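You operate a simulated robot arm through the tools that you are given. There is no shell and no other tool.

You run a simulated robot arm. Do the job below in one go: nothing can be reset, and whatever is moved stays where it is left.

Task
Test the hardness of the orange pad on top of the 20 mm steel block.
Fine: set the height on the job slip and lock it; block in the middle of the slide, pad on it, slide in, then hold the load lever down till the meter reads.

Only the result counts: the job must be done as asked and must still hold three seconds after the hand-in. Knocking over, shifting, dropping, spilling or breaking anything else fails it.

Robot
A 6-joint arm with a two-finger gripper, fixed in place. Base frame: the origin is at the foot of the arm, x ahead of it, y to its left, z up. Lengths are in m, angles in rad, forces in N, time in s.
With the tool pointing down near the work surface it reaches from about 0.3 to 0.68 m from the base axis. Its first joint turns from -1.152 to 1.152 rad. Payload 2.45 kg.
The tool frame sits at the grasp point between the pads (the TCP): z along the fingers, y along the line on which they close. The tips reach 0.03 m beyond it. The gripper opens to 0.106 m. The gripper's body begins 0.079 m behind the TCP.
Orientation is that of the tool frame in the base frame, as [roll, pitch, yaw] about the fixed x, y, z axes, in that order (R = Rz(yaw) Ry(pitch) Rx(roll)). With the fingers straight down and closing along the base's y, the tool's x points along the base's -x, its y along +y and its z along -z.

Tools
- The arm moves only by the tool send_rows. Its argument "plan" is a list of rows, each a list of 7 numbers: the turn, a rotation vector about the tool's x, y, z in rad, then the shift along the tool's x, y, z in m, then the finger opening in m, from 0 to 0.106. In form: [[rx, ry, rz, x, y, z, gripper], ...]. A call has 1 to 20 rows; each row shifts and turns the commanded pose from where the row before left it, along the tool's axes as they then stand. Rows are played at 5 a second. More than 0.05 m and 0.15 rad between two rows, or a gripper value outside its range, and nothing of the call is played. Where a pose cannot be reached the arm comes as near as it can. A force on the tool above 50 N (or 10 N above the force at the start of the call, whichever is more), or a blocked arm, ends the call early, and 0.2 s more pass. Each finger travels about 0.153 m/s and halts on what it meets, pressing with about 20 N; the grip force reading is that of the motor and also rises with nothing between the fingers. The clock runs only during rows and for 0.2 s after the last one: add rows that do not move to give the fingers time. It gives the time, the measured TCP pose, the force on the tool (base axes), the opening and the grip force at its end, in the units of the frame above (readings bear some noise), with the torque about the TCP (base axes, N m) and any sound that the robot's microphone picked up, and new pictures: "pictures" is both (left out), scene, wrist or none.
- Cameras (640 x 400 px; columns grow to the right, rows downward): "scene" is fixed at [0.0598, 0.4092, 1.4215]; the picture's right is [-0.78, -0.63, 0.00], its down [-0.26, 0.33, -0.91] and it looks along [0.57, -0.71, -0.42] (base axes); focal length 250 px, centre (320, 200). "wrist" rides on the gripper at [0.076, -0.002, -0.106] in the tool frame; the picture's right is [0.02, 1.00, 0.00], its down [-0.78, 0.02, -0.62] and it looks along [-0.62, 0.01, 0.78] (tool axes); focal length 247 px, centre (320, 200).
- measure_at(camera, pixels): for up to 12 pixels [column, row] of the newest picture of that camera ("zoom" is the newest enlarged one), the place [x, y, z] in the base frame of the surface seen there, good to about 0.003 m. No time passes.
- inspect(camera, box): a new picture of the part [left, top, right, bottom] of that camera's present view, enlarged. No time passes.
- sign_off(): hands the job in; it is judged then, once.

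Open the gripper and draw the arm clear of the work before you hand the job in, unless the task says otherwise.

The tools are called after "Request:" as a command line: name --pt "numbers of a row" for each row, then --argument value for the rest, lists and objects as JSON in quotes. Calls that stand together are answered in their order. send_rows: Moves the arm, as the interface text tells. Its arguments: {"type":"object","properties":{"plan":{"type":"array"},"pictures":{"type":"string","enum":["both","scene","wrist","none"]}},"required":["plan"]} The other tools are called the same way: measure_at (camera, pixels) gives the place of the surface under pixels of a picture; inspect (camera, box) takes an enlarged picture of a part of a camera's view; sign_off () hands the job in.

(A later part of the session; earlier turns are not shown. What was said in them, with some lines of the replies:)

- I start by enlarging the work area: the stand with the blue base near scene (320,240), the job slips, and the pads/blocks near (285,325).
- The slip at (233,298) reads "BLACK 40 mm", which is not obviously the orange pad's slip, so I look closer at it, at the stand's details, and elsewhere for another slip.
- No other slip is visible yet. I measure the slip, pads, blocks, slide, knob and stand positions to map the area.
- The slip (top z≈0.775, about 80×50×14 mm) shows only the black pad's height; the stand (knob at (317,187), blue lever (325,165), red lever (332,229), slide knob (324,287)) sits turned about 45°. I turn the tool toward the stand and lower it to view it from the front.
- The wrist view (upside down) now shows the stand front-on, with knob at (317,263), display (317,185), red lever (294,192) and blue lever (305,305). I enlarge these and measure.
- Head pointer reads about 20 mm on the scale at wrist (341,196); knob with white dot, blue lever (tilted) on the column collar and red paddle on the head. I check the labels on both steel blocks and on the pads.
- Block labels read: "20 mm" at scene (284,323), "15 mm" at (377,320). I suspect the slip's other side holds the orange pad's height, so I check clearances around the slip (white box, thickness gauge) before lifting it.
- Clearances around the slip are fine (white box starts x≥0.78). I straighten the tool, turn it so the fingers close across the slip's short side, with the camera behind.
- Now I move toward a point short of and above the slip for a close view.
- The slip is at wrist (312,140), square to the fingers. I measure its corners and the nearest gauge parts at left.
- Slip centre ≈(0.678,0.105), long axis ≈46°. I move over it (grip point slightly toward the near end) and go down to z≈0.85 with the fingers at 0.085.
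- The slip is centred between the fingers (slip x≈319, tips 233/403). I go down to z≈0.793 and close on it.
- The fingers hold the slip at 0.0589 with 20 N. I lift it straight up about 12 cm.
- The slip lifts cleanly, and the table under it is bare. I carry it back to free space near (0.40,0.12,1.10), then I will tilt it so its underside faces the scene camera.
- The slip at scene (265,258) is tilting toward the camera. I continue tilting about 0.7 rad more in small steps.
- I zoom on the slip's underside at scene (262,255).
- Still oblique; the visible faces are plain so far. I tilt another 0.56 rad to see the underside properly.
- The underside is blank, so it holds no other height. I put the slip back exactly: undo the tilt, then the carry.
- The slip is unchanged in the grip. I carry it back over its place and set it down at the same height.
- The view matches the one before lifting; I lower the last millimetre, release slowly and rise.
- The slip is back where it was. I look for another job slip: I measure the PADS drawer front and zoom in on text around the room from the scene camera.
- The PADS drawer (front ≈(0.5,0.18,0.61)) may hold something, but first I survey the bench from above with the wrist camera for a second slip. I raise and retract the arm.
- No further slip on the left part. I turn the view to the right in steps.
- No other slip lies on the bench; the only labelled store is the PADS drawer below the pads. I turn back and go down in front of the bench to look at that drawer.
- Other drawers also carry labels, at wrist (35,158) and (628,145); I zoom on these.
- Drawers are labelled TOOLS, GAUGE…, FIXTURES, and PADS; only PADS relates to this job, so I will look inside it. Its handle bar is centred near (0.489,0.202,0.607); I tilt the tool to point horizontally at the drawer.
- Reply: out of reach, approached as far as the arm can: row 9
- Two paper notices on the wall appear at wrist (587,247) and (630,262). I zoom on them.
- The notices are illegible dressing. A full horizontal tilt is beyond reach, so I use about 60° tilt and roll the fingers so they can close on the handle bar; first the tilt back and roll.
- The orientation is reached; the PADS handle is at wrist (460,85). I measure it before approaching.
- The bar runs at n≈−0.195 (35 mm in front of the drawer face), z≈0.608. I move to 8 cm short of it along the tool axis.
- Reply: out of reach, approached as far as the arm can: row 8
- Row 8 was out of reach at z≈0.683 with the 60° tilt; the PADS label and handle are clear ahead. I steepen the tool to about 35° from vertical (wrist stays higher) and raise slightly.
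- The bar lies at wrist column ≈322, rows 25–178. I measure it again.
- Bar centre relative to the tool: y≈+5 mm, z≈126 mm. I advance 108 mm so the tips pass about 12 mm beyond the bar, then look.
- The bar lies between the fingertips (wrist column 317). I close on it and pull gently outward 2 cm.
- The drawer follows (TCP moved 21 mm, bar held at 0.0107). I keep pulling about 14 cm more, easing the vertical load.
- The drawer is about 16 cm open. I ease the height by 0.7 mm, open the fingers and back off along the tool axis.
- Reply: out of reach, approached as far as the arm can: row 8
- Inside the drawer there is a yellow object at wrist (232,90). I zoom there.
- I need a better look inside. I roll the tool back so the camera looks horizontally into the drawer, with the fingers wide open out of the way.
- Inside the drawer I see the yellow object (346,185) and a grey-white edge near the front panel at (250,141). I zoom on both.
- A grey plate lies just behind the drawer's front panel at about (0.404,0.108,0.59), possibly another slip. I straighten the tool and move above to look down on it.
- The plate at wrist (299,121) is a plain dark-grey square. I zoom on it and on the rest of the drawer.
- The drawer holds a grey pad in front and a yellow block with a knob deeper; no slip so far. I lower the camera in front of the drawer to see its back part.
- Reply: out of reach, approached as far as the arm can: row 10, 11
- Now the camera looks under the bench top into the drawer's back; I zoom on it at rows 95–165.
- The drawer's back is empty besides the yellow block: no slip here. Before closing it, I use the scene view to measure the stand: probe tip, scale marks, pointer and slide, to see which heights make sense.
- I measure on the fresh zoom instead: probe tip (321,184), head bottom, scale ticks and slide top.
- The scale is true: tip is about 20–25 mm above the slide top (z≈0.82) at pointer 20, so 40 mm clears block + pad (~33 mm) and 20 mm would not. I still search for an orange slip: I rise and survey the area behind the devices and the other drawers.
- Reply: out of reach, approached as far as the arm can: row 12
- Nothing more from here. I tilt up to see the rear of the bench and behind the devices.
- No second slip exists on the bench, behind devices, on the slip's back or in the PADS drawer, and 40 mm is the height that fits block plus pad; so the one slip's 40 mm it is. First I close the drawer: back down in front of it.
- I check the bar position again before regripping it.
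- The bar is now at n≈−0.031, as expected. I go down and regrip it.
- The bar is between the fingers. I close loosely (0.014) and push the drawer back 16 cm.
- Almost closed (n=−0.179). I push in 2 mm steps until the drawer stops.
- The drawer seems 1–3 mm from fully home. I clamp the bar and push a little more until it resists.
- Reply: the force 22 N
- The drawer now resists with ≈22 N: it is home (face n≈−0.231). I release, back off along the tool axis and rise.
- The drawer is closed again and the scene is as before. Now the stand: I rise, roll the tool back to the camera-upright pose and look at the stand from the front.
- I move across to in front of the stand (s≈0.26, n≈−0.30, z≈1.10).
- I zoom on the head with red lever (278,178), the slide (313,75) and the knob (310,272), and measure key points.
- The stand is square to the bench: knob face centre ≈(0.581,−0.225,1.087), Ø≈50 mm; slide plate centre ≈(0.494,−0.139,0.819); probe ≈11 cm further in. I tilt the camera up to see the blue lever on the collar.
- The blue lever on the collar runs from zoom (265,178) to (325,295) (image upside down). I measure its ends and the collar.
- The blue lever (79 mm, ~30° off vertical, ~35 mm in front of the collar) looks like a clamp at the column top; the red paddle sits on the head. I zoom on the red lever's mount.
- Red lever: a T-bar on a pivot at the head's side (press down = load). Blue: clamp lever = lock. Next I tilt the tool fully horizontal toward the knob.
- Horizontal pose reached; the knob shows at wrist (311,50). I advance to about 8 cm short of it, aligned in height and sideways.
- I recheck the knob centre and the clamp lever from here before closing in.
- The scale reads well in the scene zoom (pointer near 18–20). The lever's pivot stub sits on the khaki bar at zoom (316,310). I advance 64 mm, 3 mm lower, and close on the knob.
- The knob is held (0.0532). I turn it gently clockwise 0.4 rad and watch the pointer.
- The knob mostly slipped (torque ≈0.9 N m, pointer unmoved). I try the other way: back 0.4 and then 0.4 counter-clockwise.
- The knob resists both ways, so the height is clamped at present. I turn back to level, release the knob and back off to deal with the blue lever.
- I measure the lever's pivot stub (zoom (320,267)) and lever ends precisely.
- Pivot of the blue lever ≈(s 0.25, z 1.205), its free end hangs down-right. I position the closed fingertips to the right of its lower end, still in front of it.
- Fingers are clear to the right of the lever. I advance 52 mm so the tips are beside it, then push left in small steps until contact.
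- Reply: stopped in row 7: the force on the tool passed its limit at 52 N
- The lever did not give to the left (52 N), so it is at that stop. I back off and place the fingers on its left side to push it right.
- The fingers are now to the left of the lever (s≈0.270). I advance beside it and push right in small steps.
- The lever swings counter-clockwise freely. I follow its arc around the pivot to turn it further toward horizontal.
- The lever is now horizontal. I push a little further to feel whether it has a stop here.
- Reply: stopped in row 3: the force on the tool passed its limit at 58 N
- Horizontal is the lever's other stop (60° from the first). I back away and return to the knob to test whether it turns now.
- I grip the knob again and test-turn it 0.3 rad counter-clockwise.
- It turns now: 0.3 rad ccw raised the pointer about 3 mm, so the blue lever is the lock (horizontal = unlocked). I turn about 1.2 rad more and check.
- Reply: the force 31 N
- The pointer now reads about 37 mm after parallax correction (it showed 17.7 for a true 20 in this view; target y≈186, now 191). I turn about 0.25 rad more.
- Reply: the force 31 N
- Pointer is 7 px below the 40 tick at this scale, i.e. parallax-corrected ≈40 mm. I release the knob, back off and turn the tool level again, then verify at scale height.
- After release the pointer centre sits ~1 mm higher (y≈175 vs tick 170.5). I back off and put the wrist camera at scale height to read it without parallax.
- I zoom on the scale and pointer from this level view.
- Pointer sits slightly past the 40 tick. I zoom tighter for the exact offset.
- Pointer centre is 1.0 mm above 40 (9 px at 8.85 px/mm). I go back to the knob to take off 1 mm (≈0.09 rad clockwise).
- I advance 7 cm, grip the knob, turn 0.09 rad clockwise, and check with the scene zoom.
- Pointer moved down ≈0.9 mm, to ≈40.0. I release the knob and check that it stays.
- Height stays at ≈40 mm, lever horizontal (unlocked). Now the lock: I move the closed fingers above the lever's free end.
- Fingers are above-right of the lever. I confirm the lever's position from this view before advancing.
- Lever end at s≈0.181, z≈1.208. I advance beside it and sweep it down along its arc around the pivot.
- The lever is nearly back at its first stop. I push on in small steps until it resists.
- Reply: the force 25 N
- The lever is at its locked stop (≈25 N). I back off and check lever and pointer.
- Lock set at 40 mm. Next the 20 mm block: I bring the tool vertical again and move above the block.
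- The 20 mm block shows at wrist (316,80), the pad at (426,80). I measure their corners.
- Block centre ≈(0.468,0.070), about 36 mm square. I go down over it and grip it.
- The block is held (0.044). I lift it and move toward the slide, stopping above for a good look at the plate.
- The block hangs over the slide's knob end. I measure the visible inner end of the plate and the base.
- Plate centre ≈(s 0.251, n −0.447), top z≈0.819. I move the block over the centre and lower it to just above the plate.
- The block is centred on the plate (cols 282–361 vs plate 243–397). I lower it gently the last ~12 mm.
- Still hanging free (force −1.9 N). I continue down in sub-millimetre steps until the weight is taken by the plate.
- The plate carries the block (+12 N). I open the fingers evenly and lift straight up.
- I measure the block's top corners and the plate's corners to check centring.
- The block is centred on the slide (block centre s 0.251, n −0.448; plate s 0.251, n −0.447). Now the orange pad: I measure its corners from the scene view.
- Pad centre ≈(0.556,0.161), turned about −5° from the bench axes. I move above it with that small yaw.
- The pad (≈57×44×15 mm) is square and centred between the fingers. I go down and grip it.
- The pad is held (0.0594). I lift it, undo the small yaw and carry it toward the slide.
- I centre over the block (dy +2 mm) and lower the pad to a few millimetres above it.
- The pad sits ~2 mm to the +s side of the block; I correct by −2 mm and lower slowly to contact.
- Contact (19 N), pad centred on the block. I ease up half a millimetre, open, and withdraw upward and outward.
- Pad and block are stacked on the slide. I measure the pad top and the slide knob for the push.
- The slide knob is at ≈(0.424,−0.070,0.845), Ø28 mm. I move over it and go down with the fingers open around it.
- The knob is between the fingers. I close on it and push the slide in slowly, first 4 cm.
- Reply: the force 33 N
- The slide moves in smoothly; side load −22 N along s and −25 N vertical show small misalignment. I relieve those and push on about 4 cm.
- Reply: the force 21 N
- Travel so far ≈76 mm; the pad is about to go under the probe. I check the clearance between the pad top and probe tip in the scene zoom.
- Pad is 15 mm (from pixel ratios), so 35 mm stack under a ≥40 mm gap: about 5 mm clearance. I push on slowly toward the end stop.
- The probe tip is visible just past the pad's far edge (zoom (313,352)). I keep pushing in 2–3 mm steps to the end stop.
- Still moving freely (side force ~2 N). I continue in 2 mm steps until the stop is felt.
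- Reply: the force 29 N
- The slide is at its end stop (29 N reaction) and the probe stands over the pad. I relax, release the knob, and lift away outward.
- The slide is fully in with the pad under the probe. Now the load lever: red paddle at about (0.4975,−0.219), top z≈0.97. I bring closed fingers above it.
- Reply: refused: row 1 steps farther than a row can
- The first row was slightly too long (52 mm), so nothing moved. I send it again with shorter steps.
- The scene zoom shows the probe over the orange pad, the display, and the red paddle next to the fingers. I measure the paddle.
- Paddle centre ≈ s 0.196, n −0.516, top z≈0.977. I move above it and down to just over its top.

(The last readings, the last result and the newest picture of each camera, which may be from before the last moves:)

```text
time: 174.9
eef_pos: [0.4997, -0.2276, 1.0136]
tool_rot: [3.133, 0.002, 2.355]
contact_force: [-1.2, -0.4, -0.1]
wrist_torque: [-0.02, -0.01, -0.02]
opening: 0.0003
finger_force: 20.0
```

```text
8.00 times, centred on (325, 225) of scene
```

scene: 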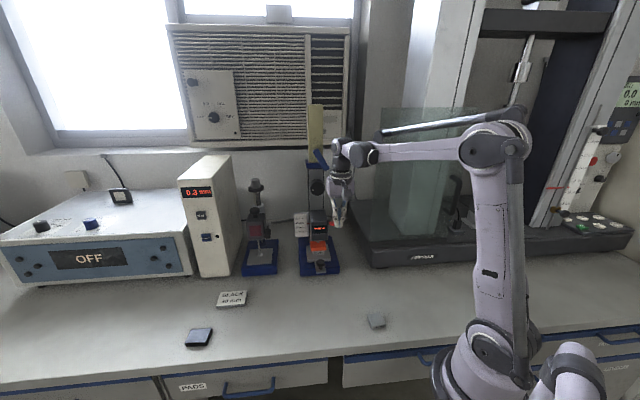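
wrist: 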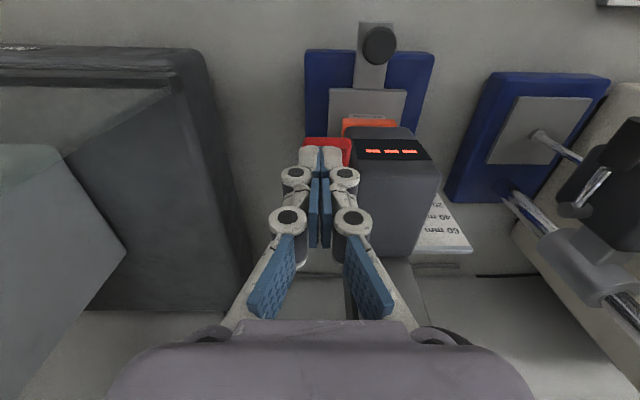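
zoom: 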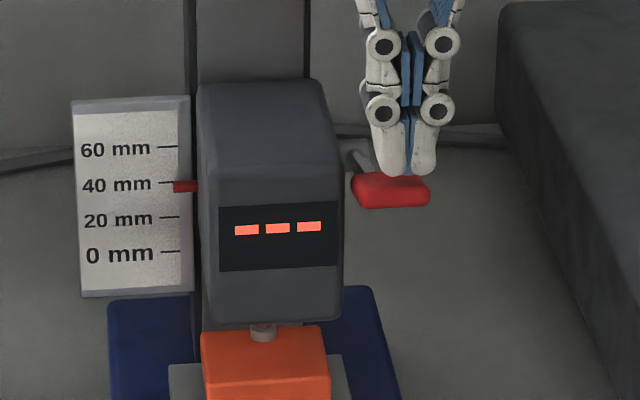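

The fingertips stand right above the red paddle. I press down in 3 mm steps and watch probe and display.

Request:
send_rows --pt "0 0 0 0 0 0.003 0.0" --pt "0 0 0 0 0 0.003 0.0" --pt "0 0 0 0 0 0.003 0.0" --pt "0 0 0 0 0 0.003 0.0" --pt "0 0 0 0 0 0.003 0.0" --pt "0 0 0 0 0 0 0.0" --pictures "wrist"

Request:
inspect --camera "scene" --box '[305, 200, 345, 250]'

```text
time: 176.3
eef_pos: [0.4995, -0.2282, 0.9973]
tool_rot: [3.133, 0.001, 2.357]
contact_force: [0.1, -0.1, 1.3]
wrist_torque: [0.03, -0.01, 0.02]
opening: 0.0
finger_force: 19.9
```

wrist: 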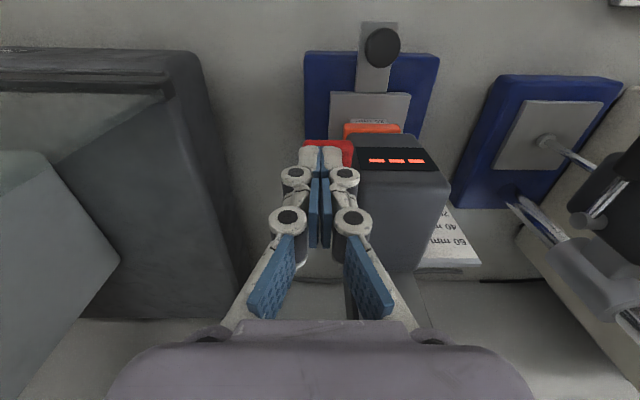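

```text
8.00 times, centred on (325, 225) of scene
```

zoom: 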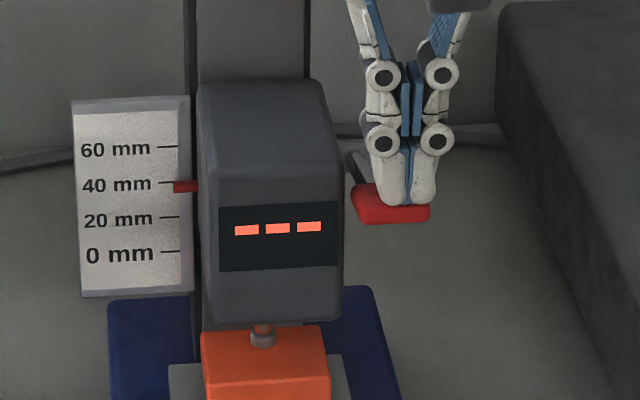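

The paddle goes down with little force and the probe lowers. I keep pressing in 2–3 mm steps.

Request:
send_rows --pt "0 0 0 0 0 0.003 0.0" --pt "0 0 0 0 0 0.003 0.0" --pt "0 0 0 0 0 0.003 0.0" --pt "0 0 0 0 0 0.002 0.0" --pt "0 0 0 0 0 0 0.0" --pictures "none"

Request:
inspect --camera "scene" --box '[305, 200, 345, 250]'

```text
time: 177.5
eef_pos: [0.5003, -0.2285, 0.9878]
tool_rot: [3.132, 0.002, 2.356]
contact_force: [-0.3, 0.2, 0.7]
wrist_torque: [-0.02, 0.0, 0.01]
opening: 0.0001
finger_force: 19.9
```

```text
8.00 times, centred on (325, 225) of scene
```

zoom: 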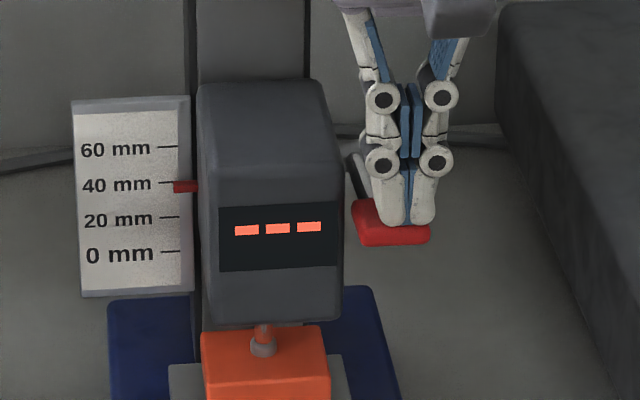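

Force is still low (0.7 N); the probe keeps lowering. I press further in small steps.

Request:
send_rows --pt "0 0 0 0 0 0.002 0.0" --pt "0 0 0 0 0 0.002 0.0" --pt "0 0 0 0 0 0.002 0.0" --pt "0 0 0 0 0 0.002 0.0" --pt "0 0 0 0 0 0 0.0" --pictures "none"

Request:
inspect --camera "scene" --box '[305, 200, 345, 250]'

```text
time: 178.7
eef_pos: [0.4998, -0.2274, 0.979]
tool_rot: [3.131, 0.002, 2.354]
contact_force: [-0.2, 0.1, 1.6]
wrist_torque: [-0.04, 0.01, 0.01]
opening: 0.0059
finger_force: 28.9
```

```text
8.00 times, centred on (325, 225) of scene
```

zoom: 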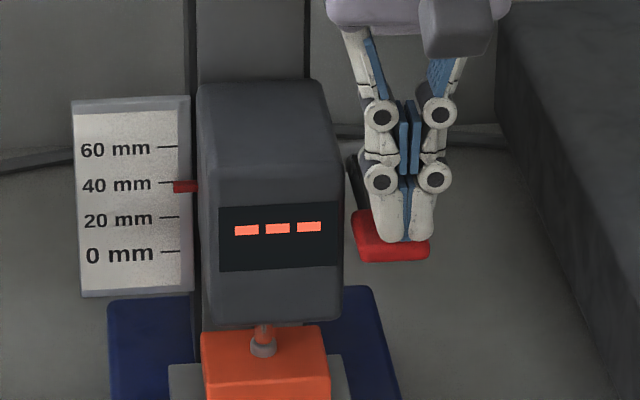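

The probe tip now rests on the pad (no further lowering, zoom (263,348)) while the paddle goes on. I press a few more millimetres and hold.

Request:
send_rows --pt "0 0 0 0 0 0.002 0.0" --pt "0 0 0 0 0 0.002 0.0" --pt "0 0 0 0 0 0.002 0.0" --pt "0 0 0 0 0 0 0.0" --pt "0 0 0 0 0 0 0.0" --pictures "wrist"

Request:
inspect --camera "scene" --box '[305, 200, 345, 250]'

```text
time: 179.9
eef_pos: [0.4988, -0.2266, 0.9739]
tool_rot: [3.133, 0.001, 2.355]
contact_force: [-0.4, 1.4, 2.5]
wrist_torque: [0.04, 0.02, 0.01]
opening: 0.0061
finger_force: 28.7
```

wrist: 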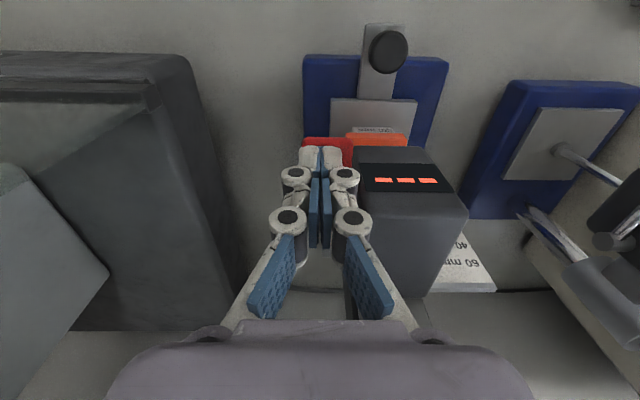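

```text
8.00 times, centred on (325, 225) of scene
```

zoom: 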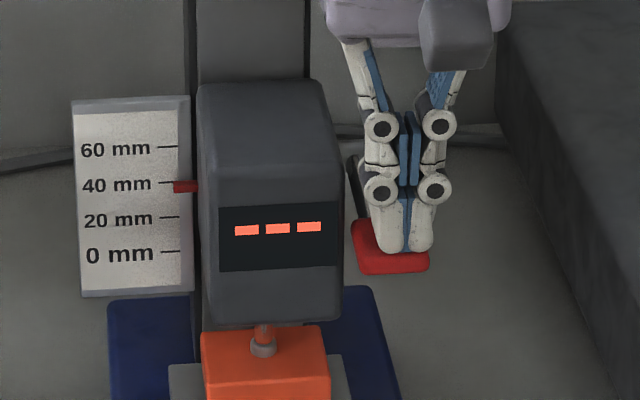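

Force still small (2.5 N), display still dashes. I press further, 2 mm at a time.

Request:
send_rows --pt "0 0 0 0 0 0.002 0.0" --pt "0 0 0 0 0 0.002 0.0" --pt "0 0 0 0 0 0.002 0.0" --pt "0 0 0 0 0 0 0.0" --pt "0 0 0 0 0 0 0.0" --pictures "none"

Request:
inspect --camera "scene" --box '[305, 200, 345, 250]'

```text
time: 181.1
eef_pos: [0.4992, -0.2265, 0.9679]
tool_rot: [3.134, 0.002, 2.356]
contact_force: [1.1, 1.2, 1.4]
wrist_torque: [-0.04, -0.02, 0.02]
opening: 0.006
finger_force: 27.8
```

```text
8.00 times, centred on (325, 225) of scene
```

zoom: 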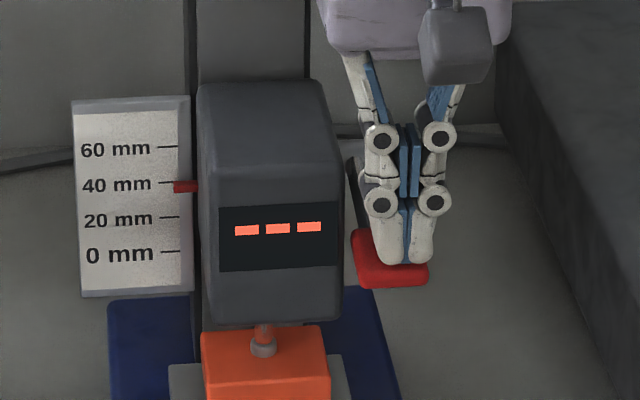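

The paddle still yields easily. I continue pressing toward its end of travel.

Request:
send_rows --pt "0 0 0 0 0 0.002 0.0" --pt "0 0 0 0 0 0.002 0.0" --pt "0 0 0 0 0 0.002 0.0" --pt "0 0 0 0 0 0.002 0.0" --pt "0 0 0 0 0 0 0.0" --pictures "wrist"

Request:
inspect --camera "scene" --box '[305, 200, 345, 250]'

```text
time: 182.3
eef_pos: [0.499, -0.2276, 0.959]
tool_rot: [3.133, 0.001, 2.356]
contact_force: [0.2, -0.5, 3.4]
wrist_torque: [-0.03, -0.04, -0.01]
opening: 0.0059
finger_force: 28.4
```

wrist: 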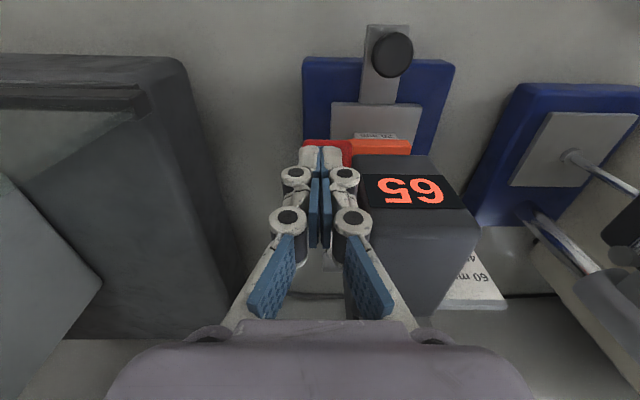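

```text
8.00 times, centred on (325, 225) of scene
```

zoom: 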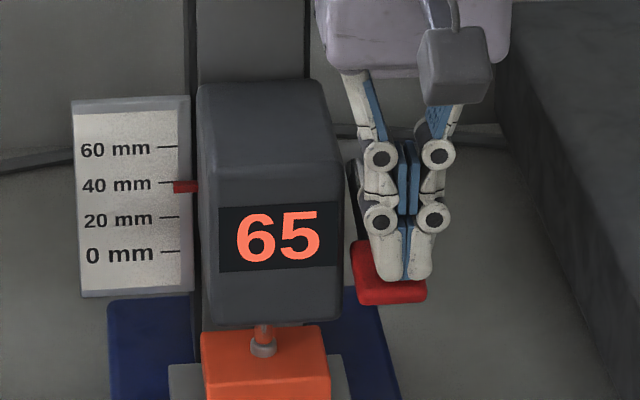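

The meter now reads "65". I hold the lever down a couple of seconds more to make sure the reading is settled.

Request:
send_rows --pt "0 0 0 0 0 0 0.0" --pt "0 0 0 0 0 0 0.0" --pt "0 0 0 0 0 0 0.0" --pt "0 0 0 0 0 0 0.0" --pt "0 0 0 0 0 0 0.0" --pt "0 0 0 0 0 0 0.0" --pt "0 0 0 0 0 0 0.0" --pt "0 0 0 0 0 0 0.0" --pt "0 0 0 0 0 0 0.0" --pt "0 0 0 0 0 0 0.0" --pictures "none"

Request:
inspect --camera "scene" --box '[305, 200, 345, 250]'

```text
time: 184.5
eef_pos: [0.4997, -0.2272, 0.958]
tool_rot: [3.132, 0.002, 2.356]
contact_force: [-0.7, 1.0, 1.7]
wrist_torque: [-0.02, 0.0, -0.02]
opening: 0.006
finger_force: 28.3
```

```text
8.00 times, centred on (325, 225) of scene
```

zoom: 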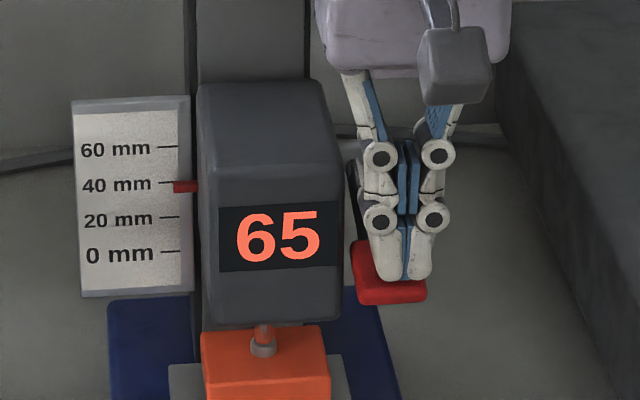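

The reading stays at 65. I raise slowly so the lever can come back up under control.

Request:
send_rows --pt "0 0 0 0 0 -0.005 0.0" --pt "0 0 0 0 0 -0.005 0.0" --pt "0 0 0 0 0 -0.005 0.0" --pt "0 0 0 0 0 -0.005 0.0" --pt "0 0 0 0 0 -0.006 0.0" --pt "0 0 0 0 0 -0.006 0.0" --pt "0 0 0 0 0 -0.006 0.0" --pt "0 0 0 0 0 -0.006 0.0" --pt "0 0 0 0 0 -0.008 0.0" --pt "0 0 0 0 0 -0.01 0.0" --pt "0 0 0 0 0 -0.02 0.0" --pt "0 0 0 0 0 0 0.0" --pictures "none"

Request:
inspect --camera "scene" --box '[305, 200, 345, 250]'

```text
time: 187.1
eef_pos: [0.4981, -0.2289, 1.0401]
tool_rot: [3.133, 0.002, 2.355]
contact_force: [0.1, -0.2, 0.0]
wrist_torque: [0.02, 0.0, -0.03]
opening: 0.0
finger_force: 28.4
```

```text
8.00 times, centred on (325, 225) of scene
```

zoom: 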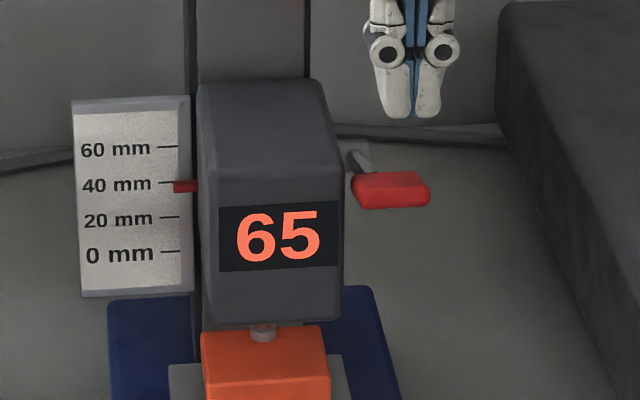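

The lever sprang back and the display keeps 65. I withdraw the arm outward and up, open the gripper and check the whole scene.

Request:
send_rows --pt "0 0 0 0.04 0 -0.01 0.0" --pt "0 0 0 0.04 0 -0.01 0.0" --pt "0 0 0 0.04 0 -0.02 0.02" --pt "0 0 0 0.035 0.02 -0.03 0.06" --pt "0 0 0 0.035 0.02 -0.03 0.09" --pt "0 0 0 0.03 0.02 -0.03 0.1" --pt "0 0 0 0.01 0.02 -0.04 0.1" --pt "0 0 0 0 0 -0.04 0.1" --pt "0 0 0 0 0 0 0.1" --pictures "both"

Request:
inspect --camera "scene" --box '[285, 130, 355, 300]'

Request:
inspect --camera "scene" --box '[150, 270, 400, 400]'

```text
refused: row 4 steps farther than a row can; nothing moved
```

```text
2.35 times, centred on (320, 215) of scene
```

zoom: 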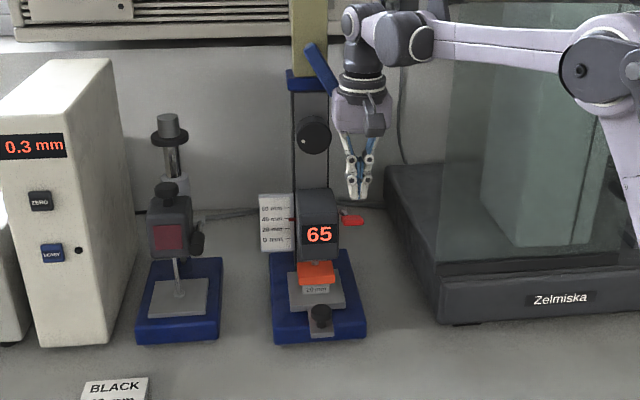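

```text
2.56 times, centred on (275, 335) of scene
```

zoom: 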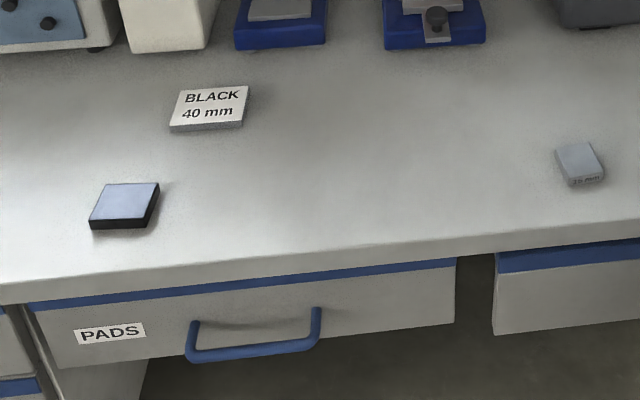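

Rows too long, so nothing moved; scene otherwise looks right (meter 65, lock lever set, drawer shut). I withdraw with shorter steps, and compare the slip's place with the first picture.

Request:
send_rows --pt "0 0 0 0.04 0 -0.01 0.0" --pt "0 0 0 0.04 0 -0.01 0.0" --pt "0 0 0 0.04 0 -0.02 0.02" --pt "0 0 0 0.03 0.015 -0.03 0.06" --pt "0 0 0 0.03 0.015 -0.03 0.09" --pt "0 0 0 0.03 0.015 -0.03 0.1" --pt "0 0 0 0.01 0.015 -0.04 0.1" --pt "0 0 0 0 0 -0.04 0.1" --pt "0 0 0 0 0 0 0.1" --pictures "both"

Request:
inspect --camera "scene" --box '[205, 280, 265, 318]'

Request:
inspect --camera "scene" --box '[285, 130, 355, 300]'

Request:
inspect --camera "wrist" --box '[200, 60, 440, 320]'

```text
time: 189.1
eef_pos: [0.3847, -0.0306, 1.2516]
tool_rot: [3.131, 0.002, 2.358]
contact_force: [-0.2, 0.3, -0.8]
wrist_torque: [-0.02, 0.02, 0.0]
opening: 0.1002
finger_force: 0.1
```

scene: 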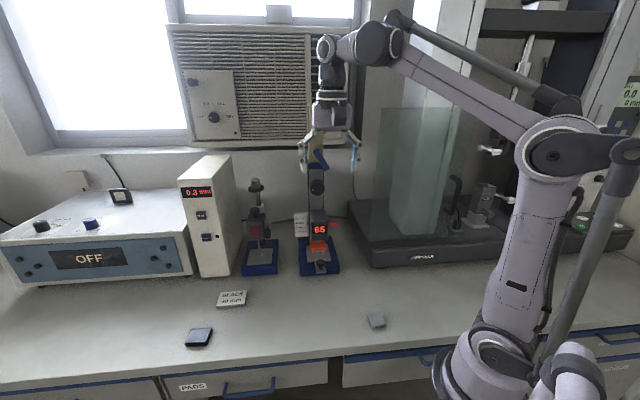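
wrist: 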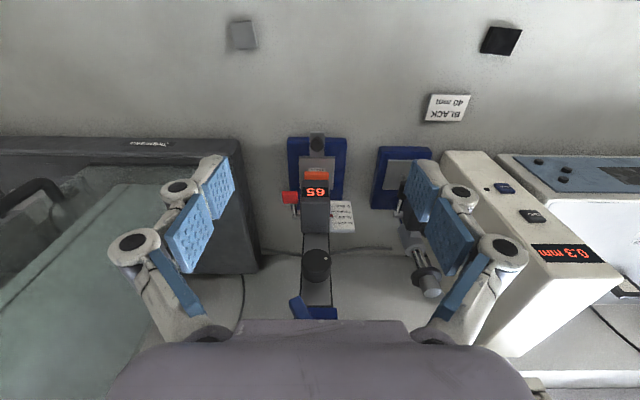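

```text
10.53 times, centred on (235, 299) of scene
```

zoom: 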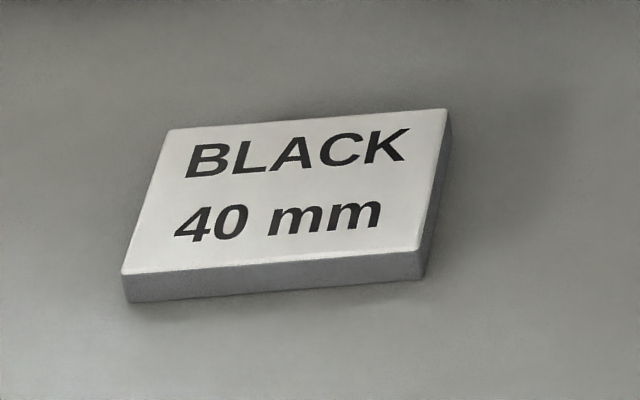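

```text
2.35 times, centred on (320, 215) of scene
```

zoom: 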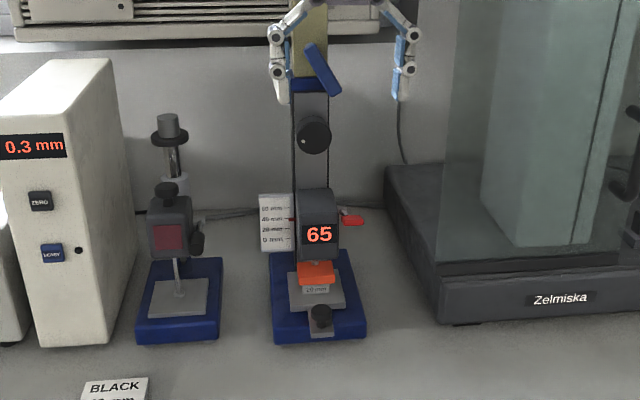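

```text
1.54 times, centred on (320, 190) of wrist
```

zoom: 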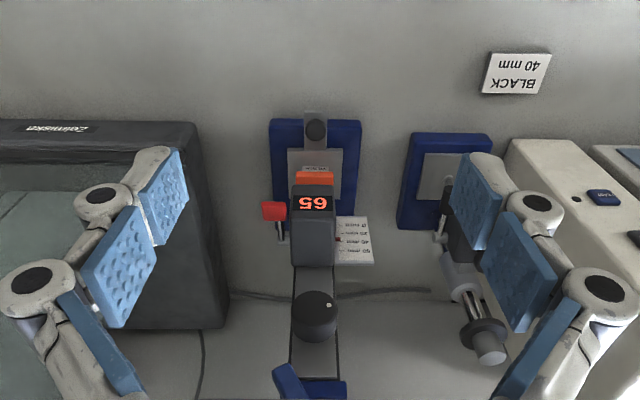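

Everything stands: meter 65, pointer at 40, lock set, stack on the slide, slip back within about a millimetre, drawer shut. I draw the arm a bit further off and wait two seconds to see that it all holds.

Request:
send_rows --pt "0 0 0 0.04 0 -0.02 0.1" --pt "0 0 0 0.04 0 -0.02 0.1" --pt "0 0 0 0 0 0 0.1" --pt "0 0 0 0 0 0 0.1" --pt "0 0 0 0 0 0 0.1" --pt "0 0 0 0 0 0 0.1" --pt "0 0 0 0 0 0 0.1" --pt "0 0 0 0 0 0 0.1" --pt "0 0 0 0 0 0 0.1" --pt "0 0 0 0 0 0 0.1" --pt "0 0 0 0 0 0 0.1" --pt "0 0 0 0 0 0 0.1" --pictures "both"

Request:
inspect --camera "scene" --box '[290, 195, 350, 290]'

Request:
inspect --camera "scene" --box '[295, 130, 345, 190]'

```text
time: 191.7
eef_pos: [0.3272, 0.0265, 1.2902]
tool_rot: [3.133, 0.003, 2.357]
contact_force: [-0.1, -0.6, 0.0]
wrist_torque: [0.02, 0.0, 0.0]
opening: 0.1003
finger_force: 0.2
```

scene: 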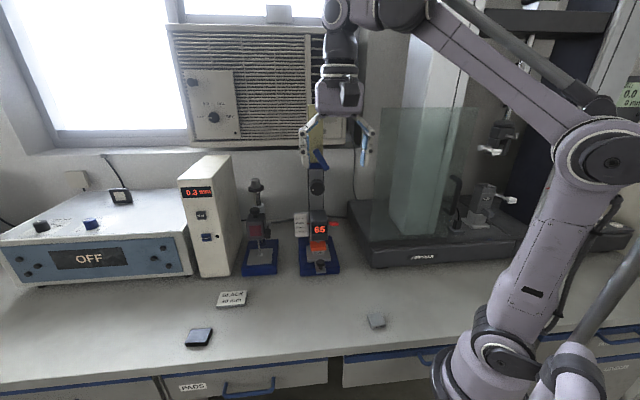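
wrist: 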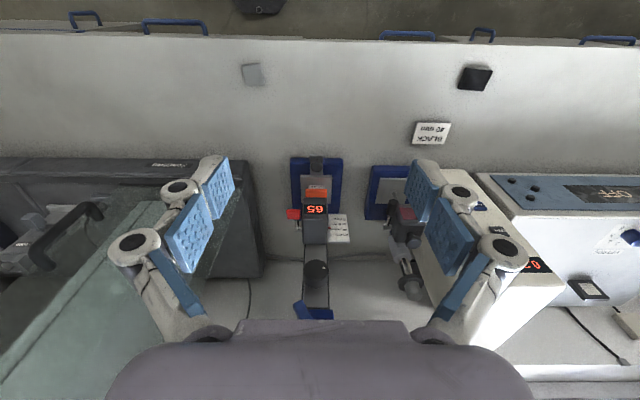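

```text
4.21 times, centred on (320, 242) of scene
```

zoom: 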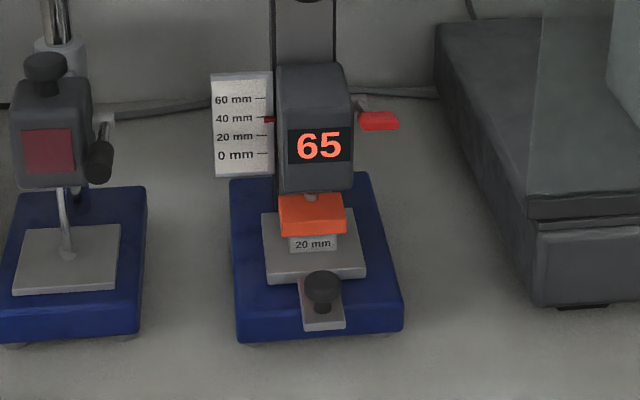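

```text
6.67 times, centred on (320, 160) of scene
```

zoom: 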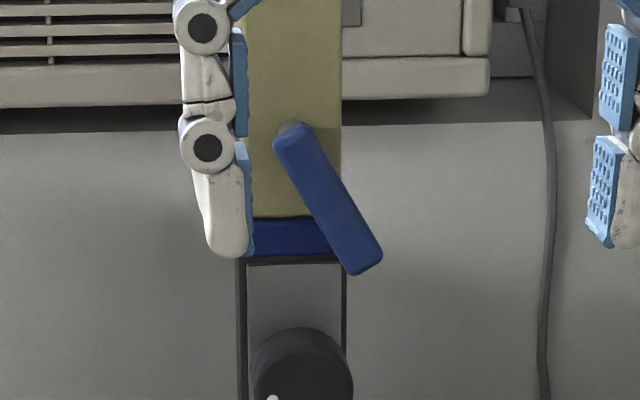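

The meter holds 65, the height is at 40 mm and locked, the slide is in with the orange pad on the 20 mm block. The gripper is open and the arm is clear, so I hand the job in.

Request:
sign_off

```text
The job is handed in.
```

The orange pad has been tested on the 20 mm block. The meter read 65 and still showed it at hand-in, a few seconds after I let the lever up.

**One doubt about the height:** the only job slip I found says "BLACK 40 mm", not orange. I looked on the back of the slip, over the whole bench and in the PADS drawer, and found no slip for the orange pad. I didn't open the other drawers or lift the yellow block in the PADS drawer. I used 40 mm because the block and pad together stand about 35 mm high. If the orange pad has its own height, this reading isn't valid.

- **Height:** it is set at 40 mm on the scale, and the blue lever is back in its locked position.
- **Stack:** the 20 mm block is in the middle of the slide with the orange pad centred on it. The slide is in to its stop.
- **Load:** I held the red lever down until the meter read, then about two seconds more.

**Other things I moved:** I lifted the job slip to see its back and put it back about 1–2 mm from where it was. I opened the PADS drawer, which held a grey pad and the yellow block, and closed it again. The gripper is open and the arm is clear of the work.
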